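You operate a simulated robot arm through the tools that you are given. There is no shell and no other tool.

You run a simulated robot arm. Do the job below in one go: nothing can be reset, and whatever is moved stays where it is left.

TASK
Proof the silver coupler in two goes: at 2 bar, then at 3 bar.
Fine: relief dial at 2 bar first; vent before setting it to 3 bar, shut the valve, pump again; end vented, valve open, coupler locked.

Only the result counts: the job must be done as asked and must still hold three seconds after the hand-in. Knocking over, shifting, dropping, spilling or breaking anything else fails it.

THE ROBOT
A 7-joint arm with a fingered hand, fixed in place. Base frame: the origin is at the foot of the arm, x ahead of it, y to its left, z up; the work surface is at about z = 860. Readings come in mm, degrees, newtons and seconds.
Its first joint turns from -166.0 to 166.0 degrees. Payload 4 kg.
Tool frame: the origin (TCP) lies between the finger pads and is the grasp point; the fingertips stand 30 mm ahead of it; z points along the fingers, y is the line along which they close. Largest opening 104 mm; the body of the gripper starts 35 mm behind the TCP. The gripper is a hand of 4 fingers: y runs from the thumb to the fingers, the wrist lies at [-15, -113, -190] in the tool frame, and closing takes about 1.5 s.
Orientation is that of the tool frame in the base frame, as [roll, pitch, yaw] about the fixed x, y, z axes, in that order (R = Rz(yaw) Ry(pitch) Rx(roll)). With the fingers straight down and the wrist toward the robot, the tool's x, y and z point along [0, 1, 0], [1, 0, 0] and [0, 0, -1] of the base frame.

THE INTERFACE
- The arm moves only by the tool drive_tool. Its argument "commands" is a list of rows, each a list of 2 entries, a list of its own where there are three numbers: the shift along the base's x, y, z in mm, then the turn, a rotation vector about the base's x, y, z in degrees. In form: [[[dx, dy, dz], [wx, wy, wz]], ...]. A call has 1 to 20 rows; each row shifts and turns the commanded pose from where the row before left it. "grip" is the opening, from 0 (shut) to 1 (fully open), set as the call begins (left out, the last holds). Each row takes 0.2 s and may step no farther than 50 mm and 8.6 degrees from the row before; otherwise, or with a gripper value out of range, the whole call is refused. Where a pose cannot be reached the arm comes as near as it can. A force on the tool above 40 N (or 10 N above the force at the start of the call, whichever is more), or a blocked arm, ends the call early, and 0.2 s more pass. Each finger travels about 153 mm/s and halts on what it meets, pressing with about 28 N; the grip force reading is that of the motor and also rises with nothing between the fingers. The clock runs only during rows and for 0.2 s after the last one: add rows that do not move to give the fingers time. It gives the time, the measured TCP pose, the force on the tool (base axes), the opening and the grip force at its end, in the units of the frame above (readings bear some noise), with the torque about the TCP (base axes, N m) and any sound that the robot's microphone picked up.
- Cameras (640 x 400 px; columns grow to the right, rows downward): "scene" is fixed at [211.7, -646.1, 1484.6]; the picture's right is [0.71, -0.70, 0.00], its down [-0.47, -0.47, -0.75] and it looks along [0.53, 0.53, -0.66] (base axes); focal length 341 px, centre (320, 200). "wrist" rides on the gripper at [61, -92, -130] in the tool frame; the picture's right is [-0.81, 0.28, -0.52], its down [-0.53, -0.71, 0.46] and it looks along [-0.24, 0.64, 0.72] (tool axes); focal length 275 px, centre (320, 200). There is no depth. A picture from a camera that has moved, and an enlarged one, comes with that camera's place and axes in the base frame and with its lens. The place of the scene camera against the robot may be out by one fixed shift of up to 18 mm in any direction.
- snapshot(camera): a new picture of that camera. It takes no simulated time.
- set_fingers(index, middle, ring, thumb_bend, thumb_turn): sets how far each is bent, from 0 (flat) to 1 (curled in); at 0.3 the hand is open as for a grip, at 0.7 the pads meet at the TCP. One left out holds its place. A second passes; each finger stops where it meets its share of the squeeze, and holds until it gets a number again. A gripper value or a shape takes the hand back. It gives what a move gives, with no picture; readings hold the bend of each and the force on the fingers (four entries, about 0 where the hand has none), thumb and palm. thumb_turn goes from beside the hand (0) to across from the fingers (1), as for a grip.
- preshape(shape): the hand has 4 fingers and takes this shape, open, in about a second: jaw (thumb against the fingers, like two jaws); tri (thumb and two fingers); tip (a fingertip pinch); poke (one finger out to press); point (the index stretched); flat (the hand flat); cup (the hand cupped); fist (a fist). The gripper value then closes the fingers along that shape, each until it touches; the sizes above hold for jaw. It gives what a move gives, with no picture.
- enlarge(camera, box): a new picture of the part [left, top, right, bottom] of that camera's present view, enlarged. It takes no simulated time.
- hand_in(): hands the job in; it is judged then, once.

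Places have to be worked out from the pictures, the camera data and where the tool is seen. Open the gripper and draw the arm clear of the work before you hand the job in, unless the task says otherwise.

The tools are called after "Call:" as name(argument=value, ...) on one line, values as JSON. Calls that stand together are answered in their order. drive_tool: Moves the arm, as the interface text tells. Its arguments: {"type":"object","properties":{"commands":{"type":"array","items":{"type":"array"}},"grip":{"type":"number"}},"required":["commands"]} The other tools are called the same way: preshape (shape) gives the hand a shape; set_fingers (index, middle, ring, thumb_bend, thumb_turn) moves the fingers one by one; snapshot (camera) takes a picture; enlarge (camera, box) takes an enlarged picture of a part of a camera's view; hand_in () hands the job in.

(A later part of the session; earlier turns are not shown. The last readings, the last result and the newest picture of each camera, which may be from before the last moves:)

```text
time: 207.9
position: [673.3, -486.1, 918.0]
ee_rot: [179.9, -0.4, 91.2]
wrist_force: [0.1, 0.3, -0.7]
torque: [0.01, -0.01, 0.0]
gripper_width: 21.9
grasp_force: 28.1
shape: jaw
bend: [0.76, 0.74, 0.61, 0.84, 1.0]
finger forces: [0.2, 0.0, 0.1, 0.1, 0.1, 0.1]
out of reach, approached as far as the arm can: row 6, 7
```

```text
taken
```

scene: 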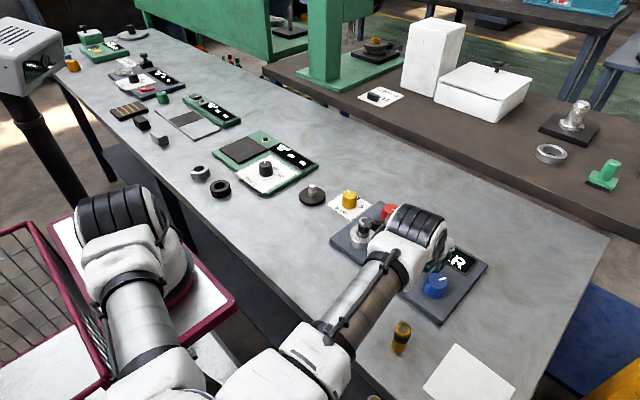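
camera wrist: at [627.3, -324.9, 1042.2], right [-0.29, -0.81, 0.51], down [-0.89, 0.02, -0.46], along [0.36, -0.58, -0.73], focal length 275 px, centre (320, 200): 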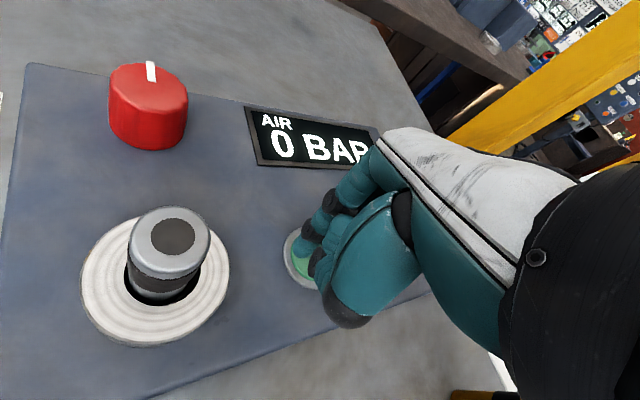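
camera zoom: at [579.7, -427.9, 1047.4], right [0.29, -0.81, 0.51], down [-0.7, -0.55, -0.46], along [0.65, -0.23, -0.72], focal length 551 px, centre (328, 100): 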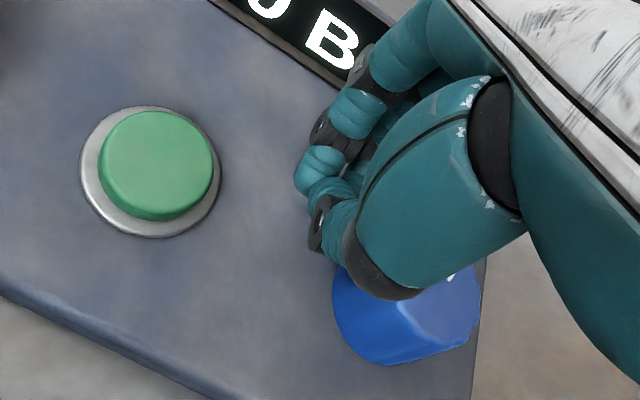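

The arm ran out of reach past yaw ~80 and slipped off blue. I'll rise, unwind to a smaller yaw, and look at the blue pointer.

Call:
drive_tool(commands=[[[0, 0, 20], [0, 0, 0]], [[0, 0, 35], [0, 0, 0]], [[0, 0, 35], [0, 0, 0]], [[0, 0, 0], [0, 0, -7]], [[0, 0, 0], [0, 0, -7]], [[0, 0, 0], [0, 0, -7]], [[0, 0, 0], [0, 0, -7]], [[0, 0, 0], [0, 0, -7]], [[0, 0, 0], [0, 0, -7]], [[0, 0, 0], [0, 0, -7]], [[0, 0, 0], [0, 0, 0]]], grip=0.62)

Call:
snapshot(camera="wrist")

Call:
snapshot(camera="scene")

```text
time: 210.3
position: [675.0, -477.5, 1006.7]
ee_rot: [179.8, -0.7, 43.0]
wrist_force: [1.3, -0.7, 0.9]
torque: [0.01, 0.03, 0.03]
gripper_width: 64.1
grasp_force: 0.0
shape: jaw
bend: [0.28, 0.4, 0.37, 0.64, 1.0]
finger forces: [0.0, 0.0, 0.0, 0.0, 0.0, 0.1]
out of reach, approached as far as the arm can: row 1, 3
```

```text
taken
camera wrist: at [655.5, -369.9, 1137.8], right [-0.41, -0.76, 0.51], down [-0.87, 0.16, -0.46], along [0.27, -0.63, -0.73], focal length 275 px, centre (320, 200)
```

wrist: 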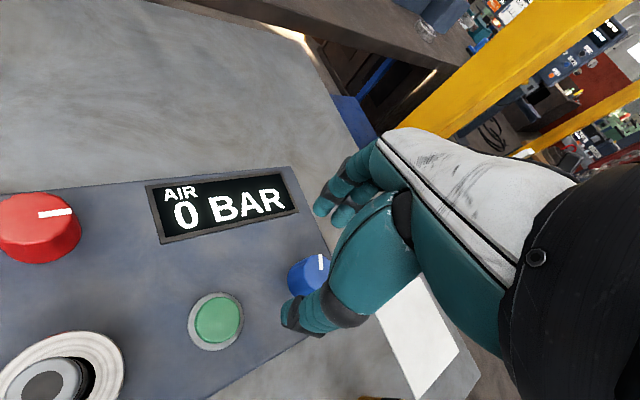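

```text
taken
```

scene: 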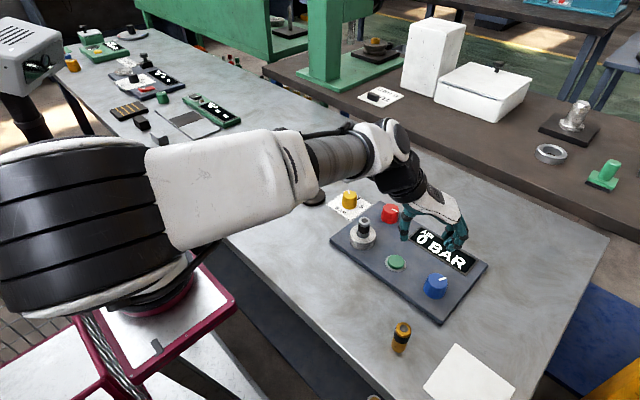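

Call:
enlarge(camera="scene", box=[400, 255, 464, 310])

Call:
enlarge(camera="scene", box=[340, 190, 420, 255])

```text
7.27 times, centred on (432, 282) of scene
camera zoom: at [211.7, -646.1, 1484.6], right [0.71, -0.7, 0.0], down [-0.47, -0.47, -0.75], along [0.53, 0.53, -0.66], focal length 2481 px, centre (-494, -400)
```

zoom: 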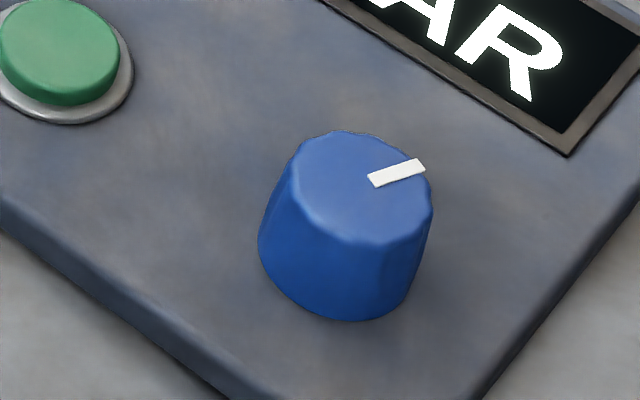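

```text
6.15 times, centred on (380, 222) of scene
camera zoom: at [211.7, -646.1, 1484.6], right [0.71, -0.7, 0.0], down [-0.47, -0.47, -0.75], along [0.53, 0.53, -0.66], focal length 2099 px, centre (-49, 62)
```

zoom: 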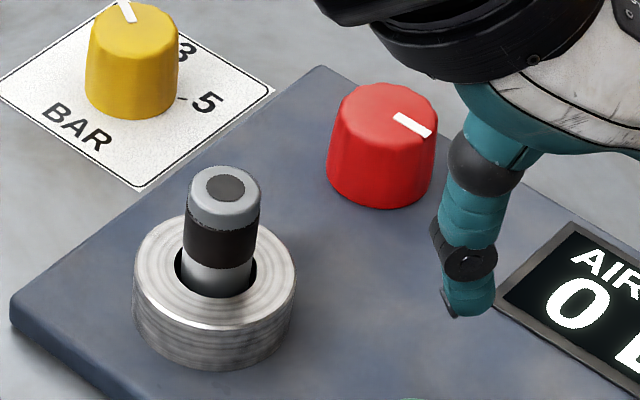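

Blue's pointer is at about -28°, so ~28° more is needed. I'll regrasp at yaw ≈ 38, where reach is good.

Call:
drive_tool(commands=[[[-6, -26, 0], [0, 0, -5]], [[-6, -26, 0], [0, 0, 0]], [[0, 0, -40], [0, 0, 0]], [[0, 0, -31], [0, 0, 0]], [[0, 0, 0], [0, 0, 0]]])

Call:
enlarge(camera="wrist", box=[220, 150, 412, 350])

```text
time: 211.5
position: [661.5, -531.5, 936.2]
ee_rot: [179.8, -0.6, 38.2]
wrist_force: [0.9, -0.4, -0.1]
torque: [-0.01, -0.01, -0.06]
gripper_width: 64.2
grasp_force: 0.2
shape: jaw
bend: [0.28, 0.4, 0.37, 0.64, 1.0]
finger forces: [0.1, 0.1, 0.0, 0.0, 0.1, 0.1]
```

```text
2.00 times, centred on (316, 250) of wrist
camera zoom: at [652.7, -421.4, 1066.6], right [-0.47, -0.72, 0.51], down [-0.85, 0.24, -0.46], along [0.21, -0.65, -0.73], focal length 551 px, centre (328, 100)
```

zoom: 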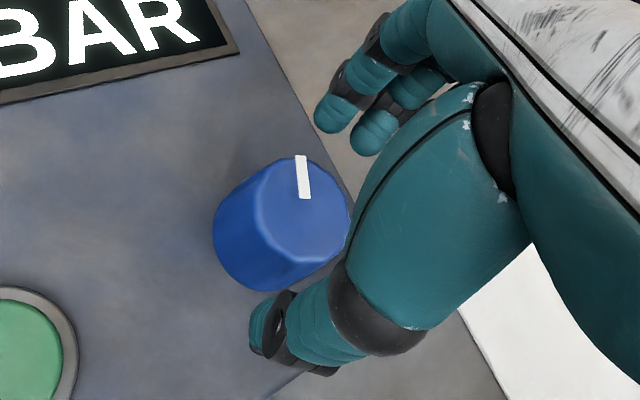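

Aligned. Lower, close, turn +35° to the stop.

Call:
drive_tool(commands=[[[1, 1, -9], [0, 0, 0]], [[0, 0, -8], [0, 0, 0]], [[0, 0, 0], [0, 0, 0]]])

Call:
drive_tool(commands=[[[0, 0, 0], [0, 0, 0]], [[0, 0, 0], [0, 0, 0]], [[0, 0, 0], [0, 0, 0]], [[0, 0, 0], [0, 0, 0]], [[0, 0, 0], [0, 0, 0]]], grip=0.2)

Call:
drive_tool(commands=[[[0, 0, 0], [0, 0, 7]], [[0, 0, 0], [0, 0, 7]], [[0, 0, 0], [0, 0, 7]], [[0, 0, 0], [0, 0, 7]], [[0, 0, 0], [0, 0, 7]], [[0, 0, 0], [0, 0, 0]]])

Call:
enlarge(camera="wrist", box=[220, 150, 412, 350])

Call:
enlarge(camera="scene", box=[340, 200, 500, 320])

```text
time: 212.3
position: [662.6, -530.2, 918.6]
ee_rot: [179.9, -0.6, 38.0]
wrist_force: [0.0, 1.1, 0.1]
torque: [-0.02, -0.04, -0.02]
gripper_width: 63.9
grasp_force: 0.1
shape: jaw
bend: [0.28, 0.4, 0.37, 0.64, 1.0]
finger forces: [0.1, 0.0, 0.0, 0.1, 0.0, 0.0]
```

```text
time: 213.5
position: [663.7, -529.3, 918.7]
ee_rot: [179.9, -0.6, 38.1]
wrist_force: [-2.0, 3.3, -2.1]
torque: [0.04, 0.06, 0.0]
gripper_width: 32.1
grasp_force: 27.7
shape: jaw
bend: [0.74, 0.54, 0.56, 0.74, 1.0]
finger forces: [14.1, 7.4, 0.1, 0.1, 25.6, 0.0]
```

```text
time: 214.9
position: [662.1, -529.2, 918.7]
ee_rot: [179.8, -0.5, 73.0]
wrist_force: [-7.8, -12.1, -2.3]
torque: [-0.28, 0.13, -0.3]
gripper_width: 31.5
grasp_force: 27.6
shape: jaw
bend: [0.74, 0.54, 0.56, 0.74, 1.0]
finger forces: [13.2, 11.6, 0.0, 0.0, 24.9, 0.0]
```

```text
2.00 times, centred on (316, 250) of wrist
camera zoom: at [592.6, -446.2, 1049.3], right [0.02, -0.86, 0.51], down [-0.84, -0.3, -0.46], along [0.55, -0.41, -0.73], focal length 551 px, centre (328, 100)
```

zoom: 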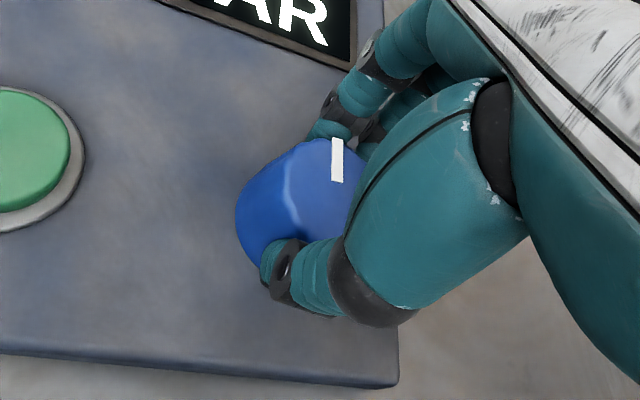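

```text
3.33 times, centred on (420, 260) of scene
camera zoom: at [211.7, -646.1, 1484.6], right [0.71, -0.7, 0.0], down [-0.47, -0.47, -0.75], along [0.53, 0.53, -0.66], focal length 1137 px, centre (-13, 0)
```

zoom: 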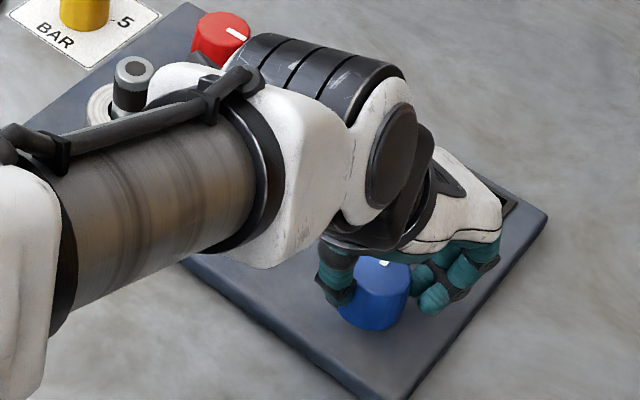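

Blue is at its 12 o'clock stop. Release, rise, form the poke hand and go over the button.

Call:
drive_tool(commands=[[[0, 0, 0], [0, 0, 0]], [[0, 0, 0], [0, 0, 0]], [[0, 0, 0], [0, 0, 0]], [[0, 0, 20], [0, 0, 0]], [[0, 0, 35], [0, 0, 0]], [[0, 0, 40], [0, 0, 0]], [[0.2, 34, 0], [0, 0, -7]], [[0.2, 34, 0], [0, 0, -7]], [[0.2, 34, 0], [0, 0, -7]], [[0, 0, 0], [0, 0, 0]]], grip=0.62)

Call:
preshape(shape="poke")

Call:
enlarge(camera="scene", box=[340, 190, 500, 310])

```text
time: 217.1
position: [666.2, -425.6, 1014.3]
ee_rot: [180.0, -0.6, 51.9]
wrist_force: [-0.2, -0.4, -0.4]
torque: [0.02, 0.02, -0.05]
gripper_width: 64.5
grasp_force: 0.0
shape: jaw
bend: [0.28, 0.4, 0.37, 0.64, 1.0]
finger forces: [0.0, 0.0, 0.1, 0.0, 0.0, 0.1]
```

```text
time: 218.0
position: [664.0, -426.7, 1014.3]
ee_rot: [179.8, -0.6, 52.0]
wrist_force: [-0.6, -0.4, -0.1]
torque: [-0.02, -0.04, 0.02]
gripper_width: 0.0
grasp_force: 0.1
shape: poke
bend: [0.7, 0.7, 0.99, 1.0, 1.0]
finger forces: [0.0, 0.0, 0.1, 0.0, 0.0, 0.0]
```

```text
3.33 times, centred on (420, 250) of scene
camera zoom: at [211.7, -646.1, 1484.6], right [0.71, -0.7, 0.0], down [-0.47, -0.47, -0.75], along [0.53, 0.53, -0.66], focal length 1137 px, centre (-13, 33)
```

zoom: 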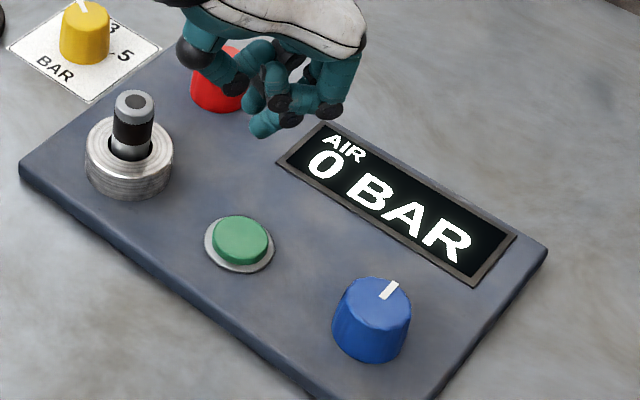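

Original knob arrangement, dial on 2. Pressing the pump once.

Call:
drive_tool(commands=[[[-0.5, -1, -30], [0, 0, 0]], [[0, 0, -35], [0, 0, 0]], [[0, 0, -25], [0, 0, 0]], [[0, 0, -4], [0, 0, 0]], [[0, 0, -4], [0, 0, 0]], [[0, 0, -3], [0, 0, 0]], [[0, 0, 0], [0, 0, 0]], [[0, 0, 0], [0, 0, 0]]])

Call:
snapshot(camera="wrist")

```text
time: 219.8
position: [664.3, -427.2, 912.6]
ee_rot: [-179.9, -0.6, 52.2]
wrist_force: [0.8, -0.7, 2.8]
torque: [-0.06, 0.01, 0.01]
gripper_width: 0.0
grasp_force: 0.1
shape: poke
bend: [0.7, 0.7, 0.99, 1.0, 1.0]
finger forces: [0.1, 3.1, 0.0, 0.0, 0.1, 0.2]
heard: click
```

```text
taken
camera wrist: at [628.9, -323.7, 1043.2], right [-0.29, -0.81, 0.51], down [-0.89, 0.02, -0.46], along [0.36, -0.58, -0.73], focal length 275 px, centre (320, 200)
```

wrist: 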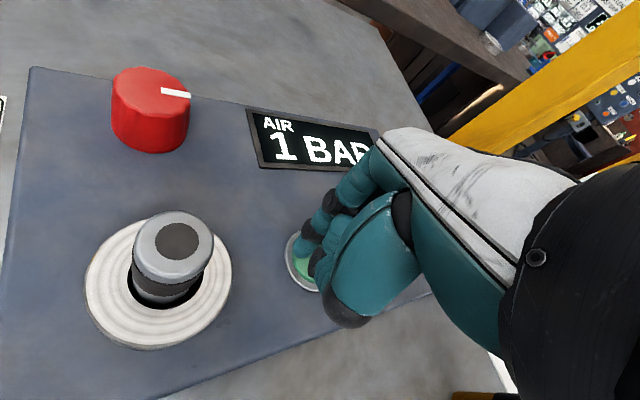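

The display reads 1 BAR: in the original knob positions the coupler counts as locked and the valve as shut, and each stroke adds about 1 bar. One more stroke should give 2 BAR.

Call:
drive_tool(commands=[[[0, 0, 4], [0, 0, 0]], [[0, 0, 5], [0, 0, 0]], [[0, 0, -5], [0, 0, 0]], [[0, 0, -4], [0, 0, 0]], [[0, 0, 0], [0, 0, 0]], [[0, 0, 0], [0, 0, 0]]])

Call:
enlarge(camera="wrist", box=[240, 90, 400, 190])

```text
time: 221.2
position: [664.6, -427.6, 914.1]
ee_rot: [179.9, -0.5, 52.1]
wrist_force: [1.7, 0.5, 3.0]
torque: [-0.05, 0.0, 0.02]
gripper_width: 0.0
grasp_force: 0.0
shape: poke
bend: [0.7, 0.7, 0.99, 1.0, 1.0]
finger forces: [0.1, 3.5, 0.1, 0.0, 0.1, 0.1]
heard: click
```

```text
4.00 times, centred on (320, 140) of wrist
camera zoom: at [628.3, -324.0, 1043.0], right [-0.29, -0.81, 0.51], down [-0.89, 0.02, -0.46], along [0.36, -0.58, -0.73], focal length 1101 px, centre (320, 440)
```

zoom: 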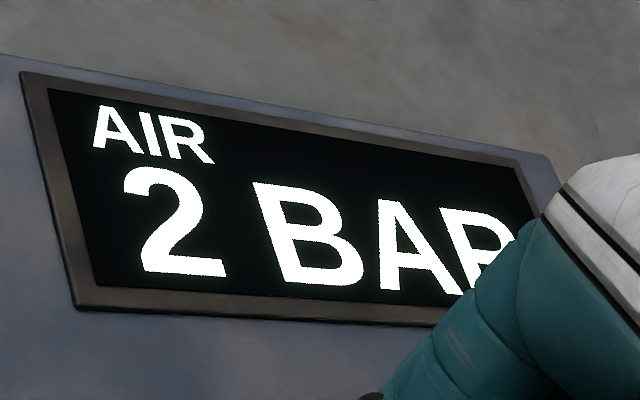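

2 BAR reached. Now to vent: red sits by the coupler (most likely its lock) and blue is most likely the valve (shut at 12, open at 3 o'clock, consistent with all pump tests). I'll rise and go to blue at yaw ≈ 80.

Call:
drive_tool(commands=[[[0, 0, 20], [0, 0, 0]], [[0, 0, 40], [0, 0, 0]], [[0, 0, 40], [0, 0, 0]], [[0, 0, 0], [0, 0, 0]]])

Call:
preshape(shape="jaw")

Call:
drive_tool(commands=[[[-0.4, -34.5, 0], [0, 0, 7]], [[-0.4, -34.5, 0], [0, 0, 7]], [[-0.4, -34.5, 0], [0, 0, 7]], [[0, 0, -40], [0, 0, 5]], [[0, 0, -37], [0, 0, 0]], [[0, 0, 0], [0, 0, 0]]], grip=0.62)

Call:
enlarge(camera="wrist", box=[220, 150, 412, 350])

Call:
snapshot(camera="scene")

```text
time: 222.2
position: [663.5, -428.5, 1011.8]
ee_rot: [179.9, -0.6, 52.0]
wrist_force: [0.3, -0.4, -0.6]
torque: [-0.01, 0.06, -0.01]
gripper_width: 0.0
grasp_force: 0.1
shape: poke
bend: [0.7, 0.7, 0.99, 1.0, 1.0]
finger forces: [0.1, 0.0, 0.0, 0.1, 0.0, 0.1]
```

```text
time: 223.1
position: [663.1, -428.4, 1012.1]
ee_rot: [179.9, -0.6, 52.1]
wrist_force: [-0.5, -0.7, 0.6]
torque: [0.0, -0.01, 0.0]
gripper_width: 103.8
grasp_force: 0.1
shape: jaw
bend: [0.3, 0.3, 0.3, 0.3, 0.98]
finger forces: [0.1, 0.0, 0.0, 0.1, 0.0, 0.0]
```

```text
time: 224.5
position: [662.2, -530.5, 935.2]
ee_rot: [179.9, -0.6, 78.2]
wrist_force: [0.2, 0.2, -0.2]
torque: [-0.02, -0.01, 0.0]
gripper_width: 64.7
grasp_force: 0.0
shape: jaw
bend: [0.28, 0.4, 0.36, 0.63, 1.0]
finger forces: [0.1, 0.0, 0.0, 0.0, 0.0, 0.0]
```

```text
2.00 times, centred on (316, 250) of wrist
camera zoom: at [584.6, -453.0, 1066.1], right [0.1, -0.85, 0.51], down [-0.81, -0.37, -0.46], along [0.58, -0.36, -0.73], focal length 551 px, centre (328, 100)
```

zoom: 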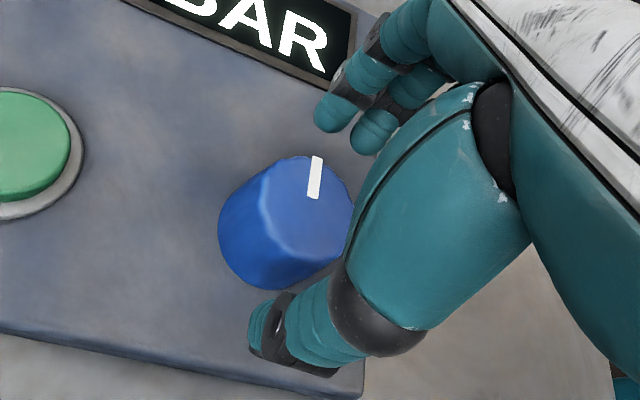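

```text
taken
```

scene: 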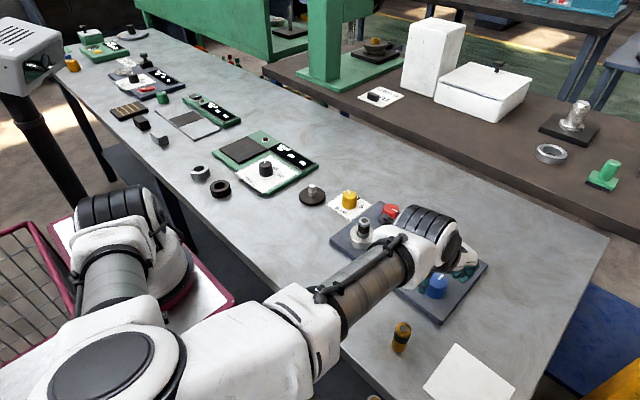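

Aligned over blue. Lower, close and turn clockwise 42° first, then check the display.

Call:
drive_tool(commands=[[[0.5, 0.5, -9], [0, 0, 0]], [[0, 0, -8], [0, 0, 0]], [[0, 0, 0], [0, 0, 0]]])

Call:
drive_tool(commands=[[[0, 0, 0], [0, 0, 0]], [[0, 0, 0], [0, 0, 0]], [[0, 0, 0], [0, 0, 0]], [[0, 0, 0], [0, 0, 0]], [[0, 0, 0], [0, 0, 0]]], grip=0.2)

Call:
drive_tool(commands=[[[0, 0, 0], [0, 0, -7]], [[0, 0, 0], [0, 0, -7]], [[0, 0, 0], [0, 0, -7]], [[0, 0, 0], [0, 0, 0]]])

Call:
snapshot(camera="wrist")

Call:
enlarge(camera="scene", box=[340, 200, 500, 320])

```text
time: 225.3
position: [662.8, -530.2, 919.6]
ee_rot: [179.9, -0.6, 78.2]
wrist_force: [-0.8, 0.9, 0.2]
torque: [-0.01, 0.0, -0.02]
gripper_width: 65.0
grasp_force: 0.0
shape: jaw
bend: [0.28, 0.4, 0.36, 0.63, 1.0]
finger forces: [0.0, 0.0, 0.0, 0.1, 0.1, 0.1]
```

```text
time: 226.5
position: [662.7, -530.9, 918.3]
ee_rot: [180.0, -0.6, 78.2]
wrist_force: [-2.0, -1.6, -0.1]
torque: [-0.03, -0.06, -0.01]
gripper_width: 29.6
grasp_force: 28.2
shape: jaw
bend: [0.73, 0.53, 0.58, 0.74, 1.0]
finger forces: [16.7, 7.7, 0.1, 0.1, 24.9, 0.1]
```

```text
time: 227.5
position: [662.8, -529.3, 919.0]
ee_rot: [179.9, -0.6, 57.1]
wrist_force: [-1.4, 3.7, -0.6]
torque: [0.08, 0.02, 0.07]
gripper_width: 29.7
grasp_force: 28.1
shape: jaw
bend: [0.74, 0.53, 0.58, 0.74, 1.0]
finger forces: [16.4, 7.1, 0.0, 0.1, 26.8, 0.0]
```

```text
taken
camera wrist: at [618.3, -429.5, 1049.3], right [-0.21, -0.83, 0.51], down [-0.89, -0.05, -0.46], along [0.41, -0.55, -0.73], focal length 275 px, centre (320, 200)
```

wrist: 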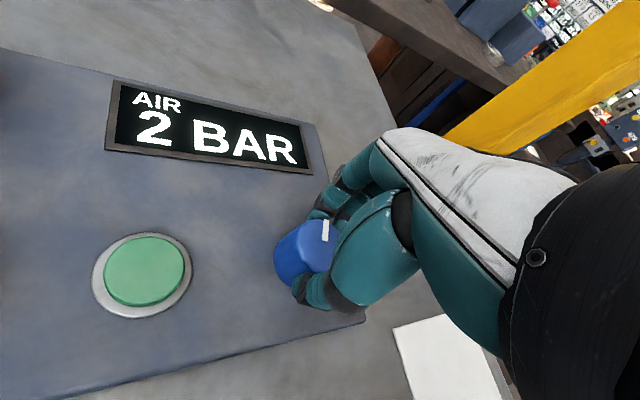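

```text
3.33 times, centred on (420, 260) of scene
camera zoom: at [211.7, -646.1, 1484.6], right [0.71, -0.7, 0.0], down [-0.47, -0.47, -0.75], along [0.53, 0.53, -0.66], focal length 1137 px, centre (-13, 0)
```

zoom: 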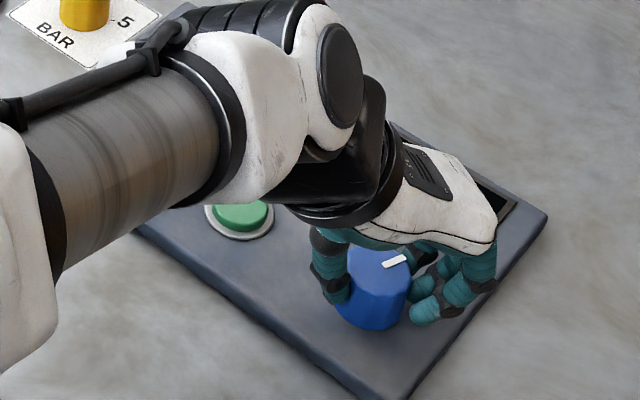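

2 BAR still held with blue at -21°. Continuing in small steps while watching the display.

Call:
drive_tool(commands=[[[0, 0, 0], [0, 0, -7]], [[0, 0, 0], [0, 0, -7]], [[0, 0, 0], [0, 0, 0]]])

Call:
snapshot(camera="wrist")

```text
time: 228.3
position: [663.2, -529.5, 918.8]
ee_rot: [179.8, -0.7, 43.1]
wrist_force: [-3.2, 6.8, -1.5]
torque: [0.16, 0.12, 0.05]
gripper_width: 29.8
grasp_force: 28.2
shape: jaw
bend: [0.74, 0.54, 0.58, 0.74, 1.0]
finger forces: [15.4, 6.8, 0.1, 0.0, 29.4, 0.0]
```

```text
taken
camera wrist: at [644.2, -421.7, 1049.4], right [-0.41, -0.76, 0.51], down [-0.87, 0.16, -0.46], along [0.27, -0.63, -0.73], focal length 275 px, centre (320, 200)
```

wrist: 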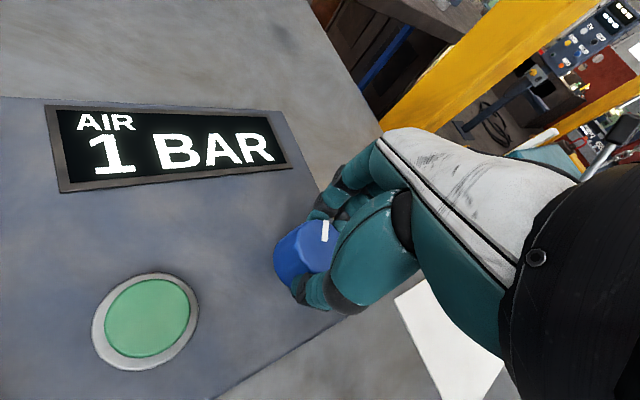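

Pressure is falling (1 BAR) with blue at about -35°: blue is the valve. I'll open it fully to 3 o'clock.

Call:
drive_tool(commands=[[[0, 0, 0], [0, 0, -7]], [[0, 0, 0], [0, 0, -7]], [[0, 0, 0], [0, 0, -7]], [[0, 0, 0], [0, 0, -7]], [[0, 0, 0], [0, 0, 0]]])

Call:
drive_tool(commands=[[[0, 0, 0], [0, 0, -7]], [[0, 0, 0], [0, 0, -7]], [[0, 0, 0], [0, 0, -7]], [[0, 0, 0], [0, 0, -7]], [[0, 0, 0], [0, 0, 0]]])

Call:
snapshot(camera="wrist")

Call:
enlarge(camera="scene", box=[340, 190, 500, 310])

```text
time: 229.5
position: [663.6, -530.4, 919.2]
ee_rot: [179.8, -0.6, 15.0]
wrist_force: [0.3, 11.4, 1.6]
torque: [0.32, -0.02, 0.07]
gripper_width: 29.7
grasp_force: 28.5
shape: jaw
bend: [0.74, 0.55, 0.58, 0.74, 1.0]
finger forces: [14.9, 6.2, 0.1, 0.0, 31.0, 0.0]
```

```text
time: 230.7
position: [664.1, -529.4, 918.9]
ee_rot: [179.9, -0.7, -13.0]
wrist_force: [5.7, 10.4, 0.1]
torque: [0.31, -0.12, 0.06]
gripper_width: 29.8
grasp_force: 28.2
shape: jaw
bend: [0.74, 0.55, 0.58, 0.73, 1.0]
finger forces: [14.8, 5.9, 0.0, 0.1, 31.3, 0.1]
```

```text
taken
camera wrist: at [742.5, -453.7, 1049.4], right [-0.86, -0.08, 0.51], down [-0.35, 0.81, -0.46], along [-0.38, -0.58, -0.73], focal length 275 px, centre (320, 200)
```

wrist: 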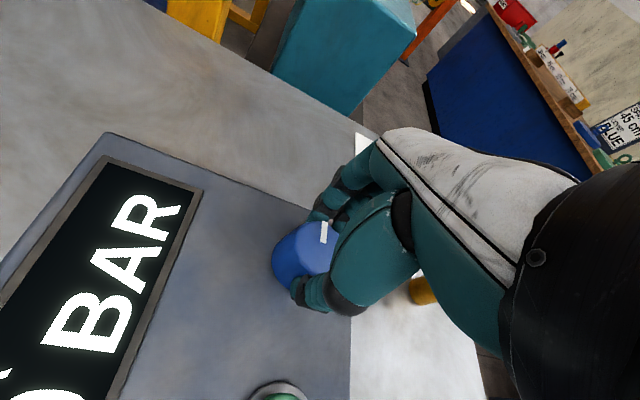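

```text
3.33 times, centred on (420, 250) of scene
camera zoom: at [211.7, -646.1, 1484.6], right [0.71, -0.7, 0.0], down [-0.47, -0.47, -0.75], along [0.53, 0.53, -0.66], focal length 1137 px, centre (-13, 33)
```

zoom: 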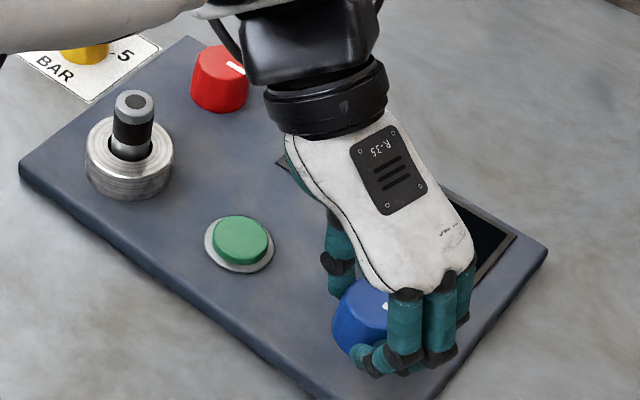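

Blue is at 3 o'clock (open). Releasing and rising to confirm 0 BAR.

Call:
drive_tool(commands=[[[0, 0, 0], [0, 0, 0]], [[0, 0, 0], [0, 0, 0]], [[0, 0, 0], [0, 0, 0]], [[0, 0, 20], [0, 0, 0]], [[0, 0, 35], [0, 0, 0]], [[0, 0, 45], [0, 0, 7]], [[0, 0, 0], [0, 0, 7]], [[0, 0, 0], [0, 0, 7]], [[0, 0, 0], [0, 0, 7]], [[0, 0, 0], [0, 0, 7]], [[0, 0, 0], [0, 0, 7]], [[0, 0, 0], [0, 0, 7]], [[0, 0, 0], [0, 0, 0]]], grip=0.62)

Call:
snapshot(camera="wrist")

Call:
enlarge(camera="scene", box=[340, 190, 500, 310])

```text
time: 233.5
position: [664.0, -530.5, 1018.9]
ee_rot: [179.9, -0.6, 36.2]
wrist_force: [-0.1, -0.4, -1.0]
torque: [0.0, 0.0, -0.02]
gripper_width: 64.0
grasp_force: 0.0
shape: jaw
bend: [0.28, 0.4, 0.37, 0.64, 1.0]
finger forces: [0.1, 0.0, 0.1, 0.0, 0.0, 0.1]
```

```text
taken
camera wrist: at [657.6, -420.7, 1148.8], right [-0.5, -0.7, 0.51], down [-0.85, 0.26, -0.46], along [0.19, -0.66, -0.73], focal length 275 px, centre (320, 200)
```

wrist: 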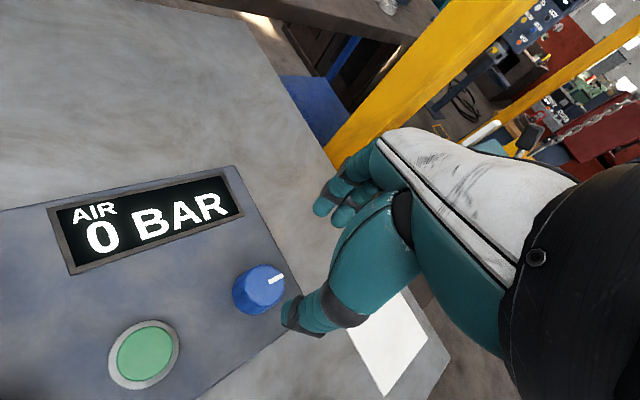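

```text
3.33 times, centred on (420, 250) of scene
camera zoom: at [211.7, -646.1, 1484.6], right [0.71, -0.7, 0.0], down [-0.47, -0.47, -0.75], along [0.53, 0.53, -0.66], focal length 1137 px, centre (-13, 33)
```

zoom: 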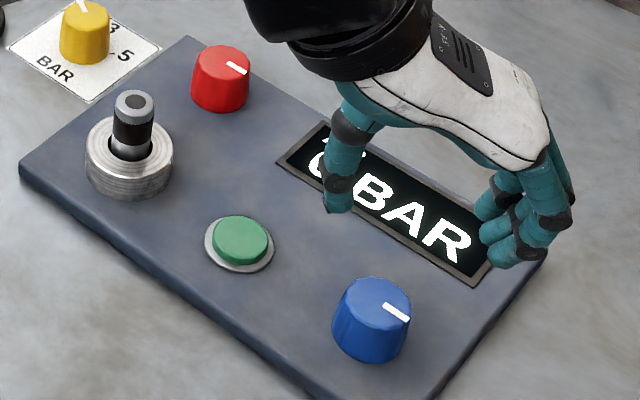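

Vented to 0 BAR, valve open. Next: over to the yellow dial at about yaw 88, to turn it from 2 to 3 (-60°).

Call:
drive_tool(commands=[[[12.3, 43.5, 0], [0, 0, 7.5]], [[12.3, 43.5, 0], [0, 0, 7.5]], [[12.3, 43.5, 0], [0, 0, 7.5]], [[12.3, 43.5, 0], [0, 0, 7.5]], [[12.3, 43.5, 0], [0, 0, 7.5]], [[12.3, 43.5, 0], [0, 0, 7.5]], [[12.2, 43.5, 0], [0, 0, 7.5]], [[0, 0, -45], [0, 0, 0]], [[0, 0, -45], [0, 0, 0]], [[0, 0, 0], [0, 0, 0]]])

Call:
enlarge(camera="wrist", box=[220, 150, 412, 350])

Call:
enlarge(camera="scene", box=[290, 140, 418, 230])

```text
time: 235.7
position: [748.9, -226.4, 927.1]
ee_rot: [180.0, -0.6, 88.7]
wrist_force: [-0.9, -0.9, 0.0]
torque: [-0.01, -0.01, -0.03]
gripper_width: 64.1
grasp_force: 0.0
shape: jaw
bend: [0.28, 0.4, 0.37, 0.64, 1.0]
finger forces: [0.0, 0.0, 0.0, 0.1, 0.0, 0.1]
```

```text
2.00 times, centred on (316, 250) of wrist
camera zoom: at [659.0, -165.6, 1057.2], right [0.25, -0.82, 0.51], down [-0.73, -0.51, -0.46], along [0.64, -0.25, -0.73], focal length 551 px, centre (328, 100)
```

zoom: 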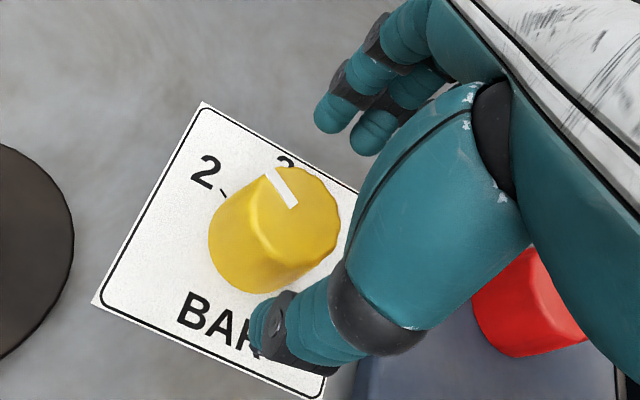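

```text
4.44 times, centred on (354, 185) of scene
camera zoom: at [211.7, -646.1, 1484.6], right [0.71, -0.7, 0.0], down [-0.47, -0.47, -0.75], along [0.53, 0.53, -0.66], focal length 1516 px, centre (169, 267)
```

zoom: 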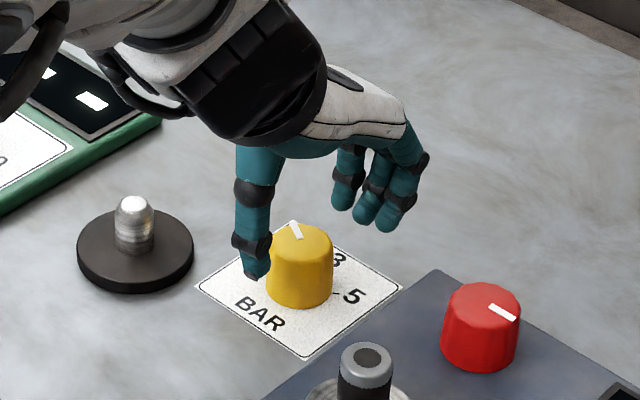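

Aligned over the dial. Lower to z ≈ 906, close and turn clockwise 60°.

Call:
drive_tool(commands=[[[1, 0.5, -8], [0, 0, 0]], [[0, 0, -7], [0, 0, 0]], [[0, 0, -6], [0, 0, 0]], [[0, 0, 0], [0, 0, 0]]])

Call:
drive_tool(commands=[[[0, 0, 0], [0, 0, 0]], [[0, 0, 0], [0, 0, 0]], [[0, 0, 0], [0, 0, 0]], [[0, 0, 0], [0, 0, 0]], [[0, 0, 0], [0, 0, 0]]], grip=0.2)

Call:
drive_tool(commands=[[[0, 0, 0], [0, 0, -6]], [[0, 0, 0], [0, 0, -6]], [[0, 0, 0], [0, 0, -6]], [[0, 0, 0], [0, 0, -6]], [[0, 0, 0], [0, 0, -6]], [[0, 0, 0], [0, 0, -6]], [[0, 0, 0], [0, 0, -6]], [[0, 0, 0], [0, 0, -6]], [[0, 0, 0], [0, 0, -6]], [[0, 0, 0], [0, 0, -6]], [[0, 0, 0], [0, 0, 0]]])

Call:
enlarge(camera="scene", box=[330, 175, 378, 220])

Call:
enlarge(camera="wrist", box=[220, 150, 412, 350])

```text
time: 236.7
position: [749.9, -226.5, 907.7]
ee_rot: [179.8, -0.7, 88.6]
wrist_force: [0.0, -0.1, 0.4]
torque: [-0.01, -0.02, -0.03]
gripper_width: 64.2
grasp_force: 0.1
shape: jaw
bend: [0.28, 0.4, 0.37, 0.64, 1.0]
finger forces: [0.0, 0.0, 0.0, 0.1, 0.0, 0.0]
```

```text
time: 237.9
position: [748.8, -226.0, 907.8]
ee_rot: [179.9, -0.6, 88.6]
wrist_force: [-5.2, -0.7, -1.3]
torque: [-0.04, 0.14, -0.01]
gripper_width: 26.9
grasp_force: 28.4
shape: jaw
bend: [0.73, 0.56, 0.6, 0.73, 1.0]
finger forces: [14.7, 6.5, 0.0, 0.0, 26.5, 0.0]
```

```text
time: 240.3
position: [750.5, -225.3, 908.4]
ee_rot: [179.9, -0.6, 28.5]
wrist_force: [-6.3, 3.4, -4.1]
torque: [0.02, 0.08, -0.04]
gripper_width: 27.0
grasp_force: 28.2
shape: jaw
bend: [0.74, 0.56, 0.6, 0.73, 1.0]
finger forces: [14.9, 7.8, 0.1, 0.1, 27.4, 0.0]
```

```text
8.89 times, centred on (354, 198) of scene
camera zoom: at [211.7, -646.1, 1484.6], right [0.71, -0.7, 0.0], down [-0.47, -0.47, -0.75], along [0.53, 0.53, -0.66], focal length 3032 px, centre (18, 222)
```

zoom: 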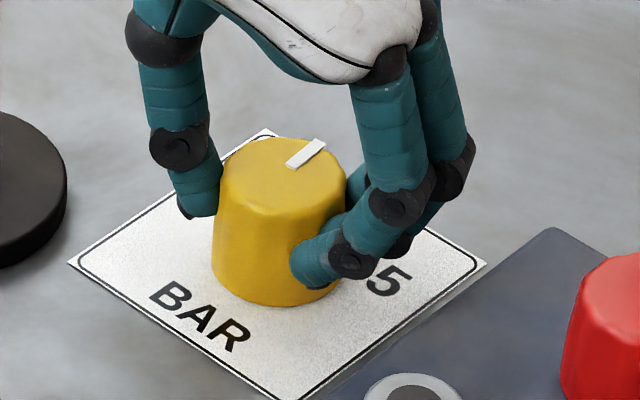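

```text
2.00 times, centred on (316, 250) of wrist
camera zoom: at [758.7, -116.0, 1038.2], right [-0.59, -0.63, 0.51], down [-0.8, 0.37, -0.46], along [0.1, -0.68, -0.73], focal length 551 px, centre (328, 100)
```

zoom: 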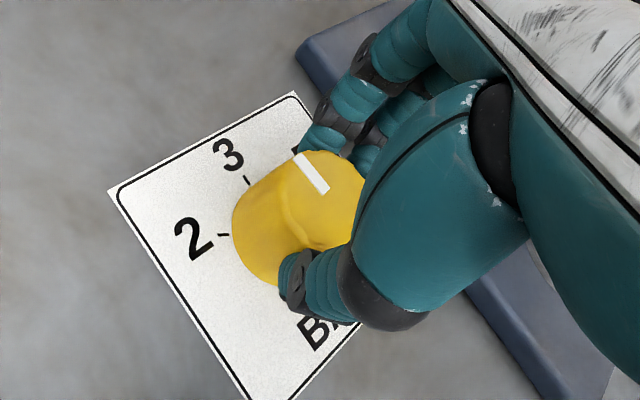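

The pointer now measures 0° (along +x), which is 3. Releasing and rising to verify.

Call:
drive_tool(commands=[[[0, 0, 0], [0, 0, 0]], [[0, 0, 0], [0, 0, 0]], [[0, 0, 0], [0, 0, 0]], [[0, 0, 20], [0, 0, 0]], [[0, 0, 35], [0, 0, 0]], [[0, 0, 40], [0, 0, 0]], [[0, 0, 15], [0, 0, 0]], [[0, 0, 0], [0, 0, 0]]], grip=0.62)

Call:
enlarge(camera="scene", box=[330, 175, 378, 220])

Call:
snapshot(camera="wrist")

```text
time: 242.1
position: [751.6, -225.3, 1019.6]
ee_rot: [179.9, -0.5, 28.7]
wrist_force: [-0.1, -1.1, 0.5]
torque: [0.02, -0.01, 0.0]
gripper_width: 64.1
grasp_force: 0.2
shape: jaw
bend: [0.28, 0.4, 0.37, 0.64, 1.0]
finger forces: [0.0, 0.0, 0.0, 0.0, 0.0, 0.0]
```

```text
8.89 times, centred on (354, 198) of scene
camera zoom: at [211.7, -646.1, 1484.6], right [0.71, -0.7, 0.0], down [-0.47, -0.47, -0.75], along [0.53, 0.53, -0.66], focal length 3032 px, centre (18, 222)
```

zoom: 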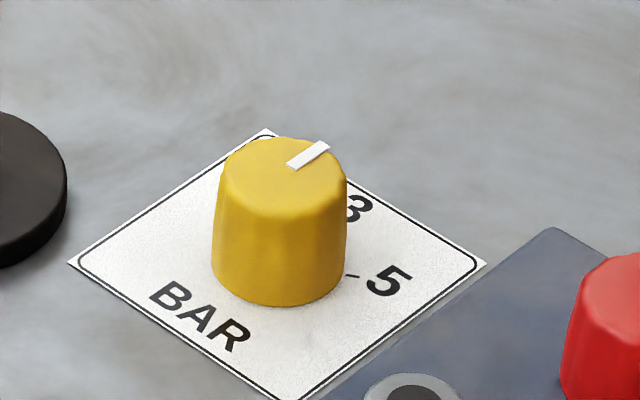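

```text
taken
camera wrist: at [760.0, -117.7, 1148.7], right [-0.59, -0.63, 0.51], down [-0.8, 0.37, -0.46], along [0.1, -0.68, -0.73], focal length 275 px, centre (320, 200)
```

wrist: 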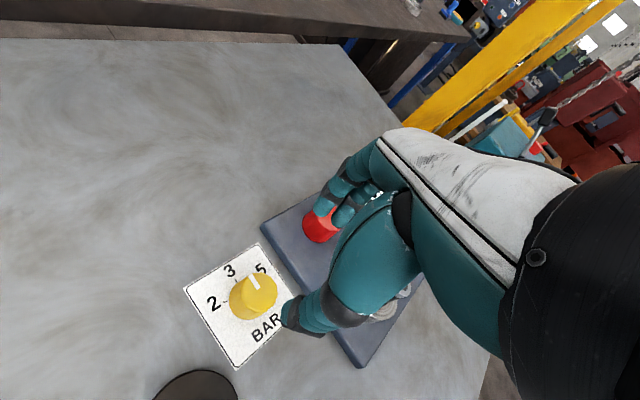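

Let me measure the pointer in the wrist view to be precise.

Call:
enlarge(camera="wrist", box=[180, 240, 308, 370])

```text
3.08 times, centred on (244, 305) of wrist
camera zoom: at [760.0, -117.7, 1148.7], right [-0.59, -0.63, 0.51], down [-0.8, 0.37, -0.46], along [0.1, -0.68, -0.73], focal length 847 px, centre (554, -123)
```

zoom: 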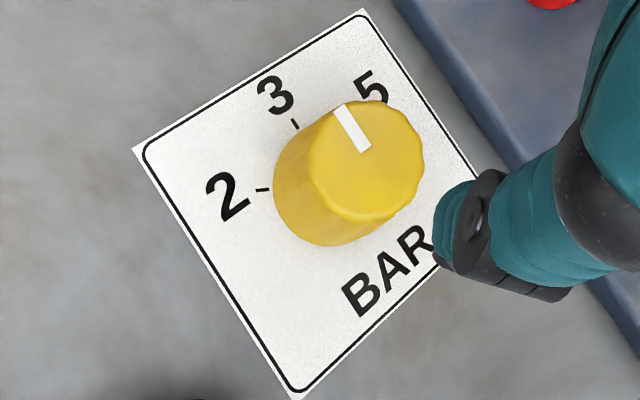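

The pointer is within ~3° of the 3 mark, good. Now to shut the valve: back to blue at yaw ≈ 1.

Call:
drive_tool(commands=[[[-12.6, -43.5, 0], [0, 0, -4]], [[-12.6, -43.5, 0], [0, 0, -4]], [[-12.6, -43.5, 0], [0, 0, -4]], [[-12.6, -43.5, 0], [0, 0, -4]], [[-12.6, -43.5, 0], [0, 0, -4]], [[-12.6, -43.5, 0], [0, 0, -4]], [[-12.6, -43.5, 0], [0, 0, -4]], [[0, 0, -45], [0, 0, 0]], [[0, 0, -38], [0, 0, 0]], [[0, 0, 0], [0, 0, 0]]])

Call:
enlarge(camera="wrist", box=[220, 150, 412, 350])

Call:
snapshot(camera="scene")

```text
time: 244.3
position: [662.0, -531.3, 933.8]
ee_rot: [179.9, -0.6, 0.7]
wrist_force: [0.5, 0.1, -0.8]
torque: [0.01, -0.01, 0.02]
gripper_width: 64.2
grasp_force: 0.1
shape: jaw
bend: [0.28, 0.4, 0.37, 0.64, 1.0]
finger forces: [0.0, 0.0, 0.0, 0.0, 0.0, 0.0]
```

```text
2.00 times, centred on (316, 250) of wrist
camera zoom: at [720.3, -438.9, 1064.8], right [-0.81, -0.28, 0.51], down [-0.53, 0.71, -0.46], along [-0.23, -0.65, -0.73], focal length 551 px, centre (328, 100)
```

zoom: 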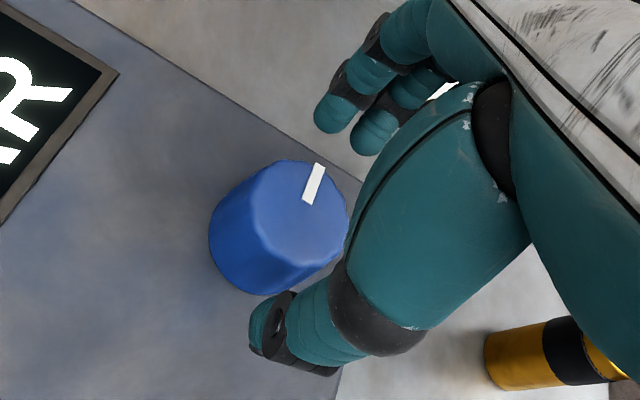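

```text
taken
```

scene: 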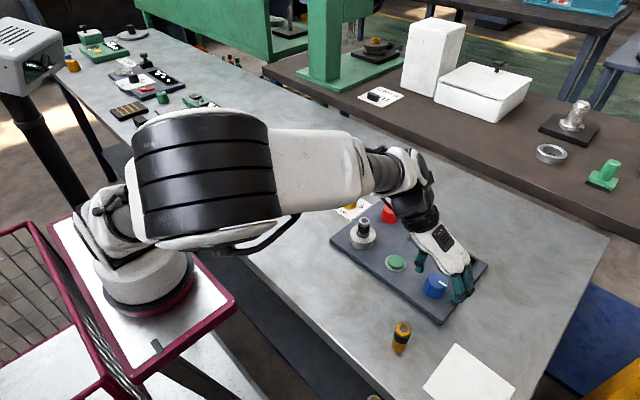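

Aligned; lower, close, and turn counter-clockwise 56° (first stroke).

Call:
drive_tool(commands=[[[0.5, 1, -8], [0, 0, 0]], [[0, 0, -7], [0, 0, 0]], [[0, 0, 0], [0, 0, 0]]])

Call:
drive_tool(commands=[[[0, 0, 0], [0, 0, 0]], [[0, 0, 0], [0, 0, 0]], [[0, 0, 0], [0, 0, 0]], [[0, 0, 0], [0, 0, 0]], [[0, 0, 0], [0, 0, 0]]], grip=0.2)

Call:
drive_tool(commands=[[[0, 0, 0], [0, 0, 7]], [[0, 0, 0], [0, 0, 7]], [[0, 0, 0], [0, 0, 7]], [[0, 0, 0], [0, 0, 7]], [[0, 0, 0], [0, 0, 7]], [[0, 0, 0], [0, 0, 7]], [[0, 0, 0], [0, 0, 7]], [[0, 0, 0], [0, 0, 7]], [[0, 0, 0], [0, 0, 0]]])

Call:
enlarge(camera="scene", box=[340, 200, 500, 320])

```text
time: 245.1
position: [661.3, -529.5, 919.1]
ee_rot: [179.9, -0.7, 0.6]
wrist_force: [-0.2, 0.0, 0.3]
torque: [0.02, 0.01, -0.04]
gripper_width: 64.1
grasp_force: 0.1
shape: jaw
bend: [0.28, 0.4, 0.37, 0.64, 1.0]
finger forces: [0.1, 0.1, 0.1, 0.1, 0.0, 0.0]
```

```text
time: 246.3
position: [661.6, -529.2, 919.3]
ee_rot: [179.8, -0.6, 0.6]
wrist_force: [-0.8, 3.3, -2.2]
torque: [0.04, -0.01, -0.03]
gripper_width: 31.8
grasp_force: 27.8
shape: jaw
bend: [0.74, 0.55, 0.58, 0.74, 1.0]
finger forces: [14.1, 7.7, 0.0, 0.0, 25.1, 0.0]
```

```text
time: 248.3
position: [663.4, -529.8, 919.5]
ee_rot: [179.9, -0.6, 56.7]
wrist_force: [-0.1, -9.5, 0.1]
torque: [-0.27, -0.15, -0.05]
gripper_width: 31.7
grasp_force: 27.8
shape: jaw
bend: [0.74, 0.54, 0.58, 0.74, 1.0]
finger forces: [17.0, 12.1, 0.0, 0.0, 23.4, 0.0]
```

```text
3.33 times, centred on (420, 260) of scene
camera zoom: at [211.7, -646.1, 1484.6], right [0.71, -0.7, 0.0], down [-0.47, -0.47, -0.75], along [0.53, 0.53, -0.66], focal length 1137 px, centre (-13, 0)
```

zoom: 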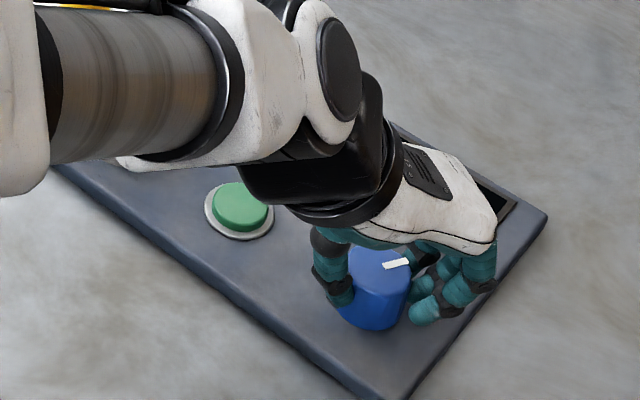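

About 56° done. Another 15° here (to yaw 72, known reachable), then release for a second stroke.

Call:
drive_tool(commands=[[[0, 0, 0], [0, 0, 5]], [[0, 0, 0], [0, 0, 5]], [[0, 0, 0], [0, 0, 5]], [[0, 0, 0], [0, 0, 0]]])

Call:
drive_tool(commands=[[[0, 0, 0], [0, 0, 0]], [[0, 0, 0], [0, 0, 0]], [[0, 0, 0], [0, 0, 0]], [[0, 0, 17], [0, 0, 0]], [[0, 0, 0], [0, 0, -7]], [[0, 0, 0], [0, 0, -7]], [[0, 0, 0], [0, 0, -7]], [[0, 0, 0], [0, 0, -7]], [[0, 0, 0], [0, 0, -7]], [[0, 0, 0], [0, 0, 0]]], grip=0.62)

Call:
enlarge(camera="wrist", box=[220, 150, 412, 350])

```text
time: 249.3
position: [662.0, -530.1, 921.0]
ee_rot: [179.9, -0.6, 71.7]
wrist_force: [3.4, -12.3, -1.2]
torque: [-0.28, -0.26, 0.0]
gripper_width: 31.6
grasp_force: 27.7
shape: jaw
bend: [0.74, 0.54, 0.58, 0.74, 1.0]
finger forces: [17.0, 12.6, 0.0, 0.1, 22.6, 0.1]
```

```text
time: 251.5
position: [661.2, -528.6, 935.8]
ee_rot: [179.9, -0.6, 36.5]
wrist_force: [0.5, -0.7, -0.1]
torque: [-0.01, 0.06, 0.0]
gripper_width: 64.2
grasp_force: 0.0
shape: jaw
bend: [0.28, 0.4, 0.37, 0.64, 1.0]
finger forces: [0.0, 0.1, 0.1, 0.0, 0.0, 0.1]
```

```text
2.00 times, centred on (316, 250) of wrist
camera zoom: at [655.5, -419.2, 1067.0], right [-0.49, -0.71, 0.51], down [-0.85, 0.26, -0.46], along [0.19, -0.66, -0.73], focal length 551 px, centre (328, 100)
```

zoom: 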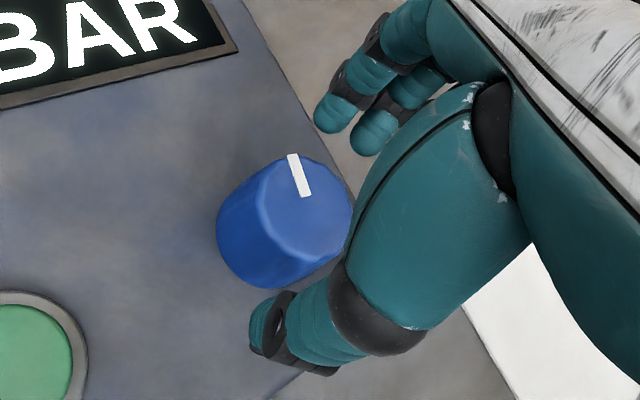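

Second stroke: lower, close and turn +28° to the stop.

Call:
drive_tool(commands=[[[0, -0.5, -9], [0, 0, 0]], [[0, 0, -8], [0, 0, 0]], [[0, 0, 0], [0, 0, 0]]])

Call:
drive_tool(commands=[[[0, 0, 0], [0, 0, 0]], [[0, 0, 0], [0, 0, 0]], [[0, 0, 0], [0, 0, 0]], [[0, 0, 0], [0, 0, 0]], [[0, 0, 0], [0, 0, 0]]], grip=0.2)

Call:
drive_tool(commands=[[[0, 0, 0], [0, 0, 7]], [[0, 0, 0], [0, 0, 7]], [[0, 0, 0], [0, 0, 7]], [[0, 0, 0], [0, 0, 7]], [[0, 0, 0], [0, 0, 0]]])

Call:
enlarge(camera="scene", box=[340, 200, 500, 320])

```text
time: 252.3
position: [662.8, -531.3, 919.4]
ee_rot: [179.9, -0.7, 36.6]
wrist_force: [-0.6, 0.0, 0.2]
torque: [0.01, 0.0, -0.01]
gripper_width: 64.2
grasp_force: 0.1
shape: jaw
bend: [0.28, 0.4, 0.37, 0.64, 1.0]
finger forces: [0.0, 0.0, 0.0, 0.0, 0.0, 0.1]
```

```text
time: 253.5
position: [662.7, -529.3, 920.0]
ee_rot: [-180.0, -0.5, 36.6]
wrist_force: [-2.0, 3.0, -1.3]
torque: [0.03, 0.07, 0.0]
gripper_width: 32.1
grasp_force: 28.3
shape: jaw
bend: [0.74, 0.53, 0.56, 0.74, 1.0]
finger forces: [14.3, 7.0, 0.0, 0.0, 25.1, 0.0]
```

```text
time: 254.7
position: [662.8, -531.7, 920.5]
ee_rot: [179.8, -0.6, 64.5]
wrist_force: [-11.1, -17.3, 1.2]
torque: [-0.43, 0.18, -0.48]
gripper_width: 32.0
grasp_force: 28.2
shape: jaw
bend: [0.74, 0.55, 0.56, 0.75, 0.98]
finger forces: [17.2, 14.1, 0.0, 0.1, 25.3, 0.0]
```

```text
3.33 times, centred on (420, 260) of scene
camera zoom: at [211.7, -646.1, 1484.6], right [0.71, -0.7, 0.0], down [-0.47, -0.47, -0.75], along [0.53, 0.53, -0.66], focal length 1137 px, centre (-13, 0)
```

zoom: 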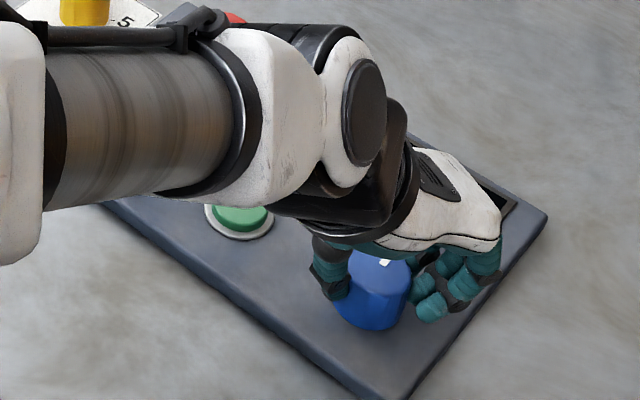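

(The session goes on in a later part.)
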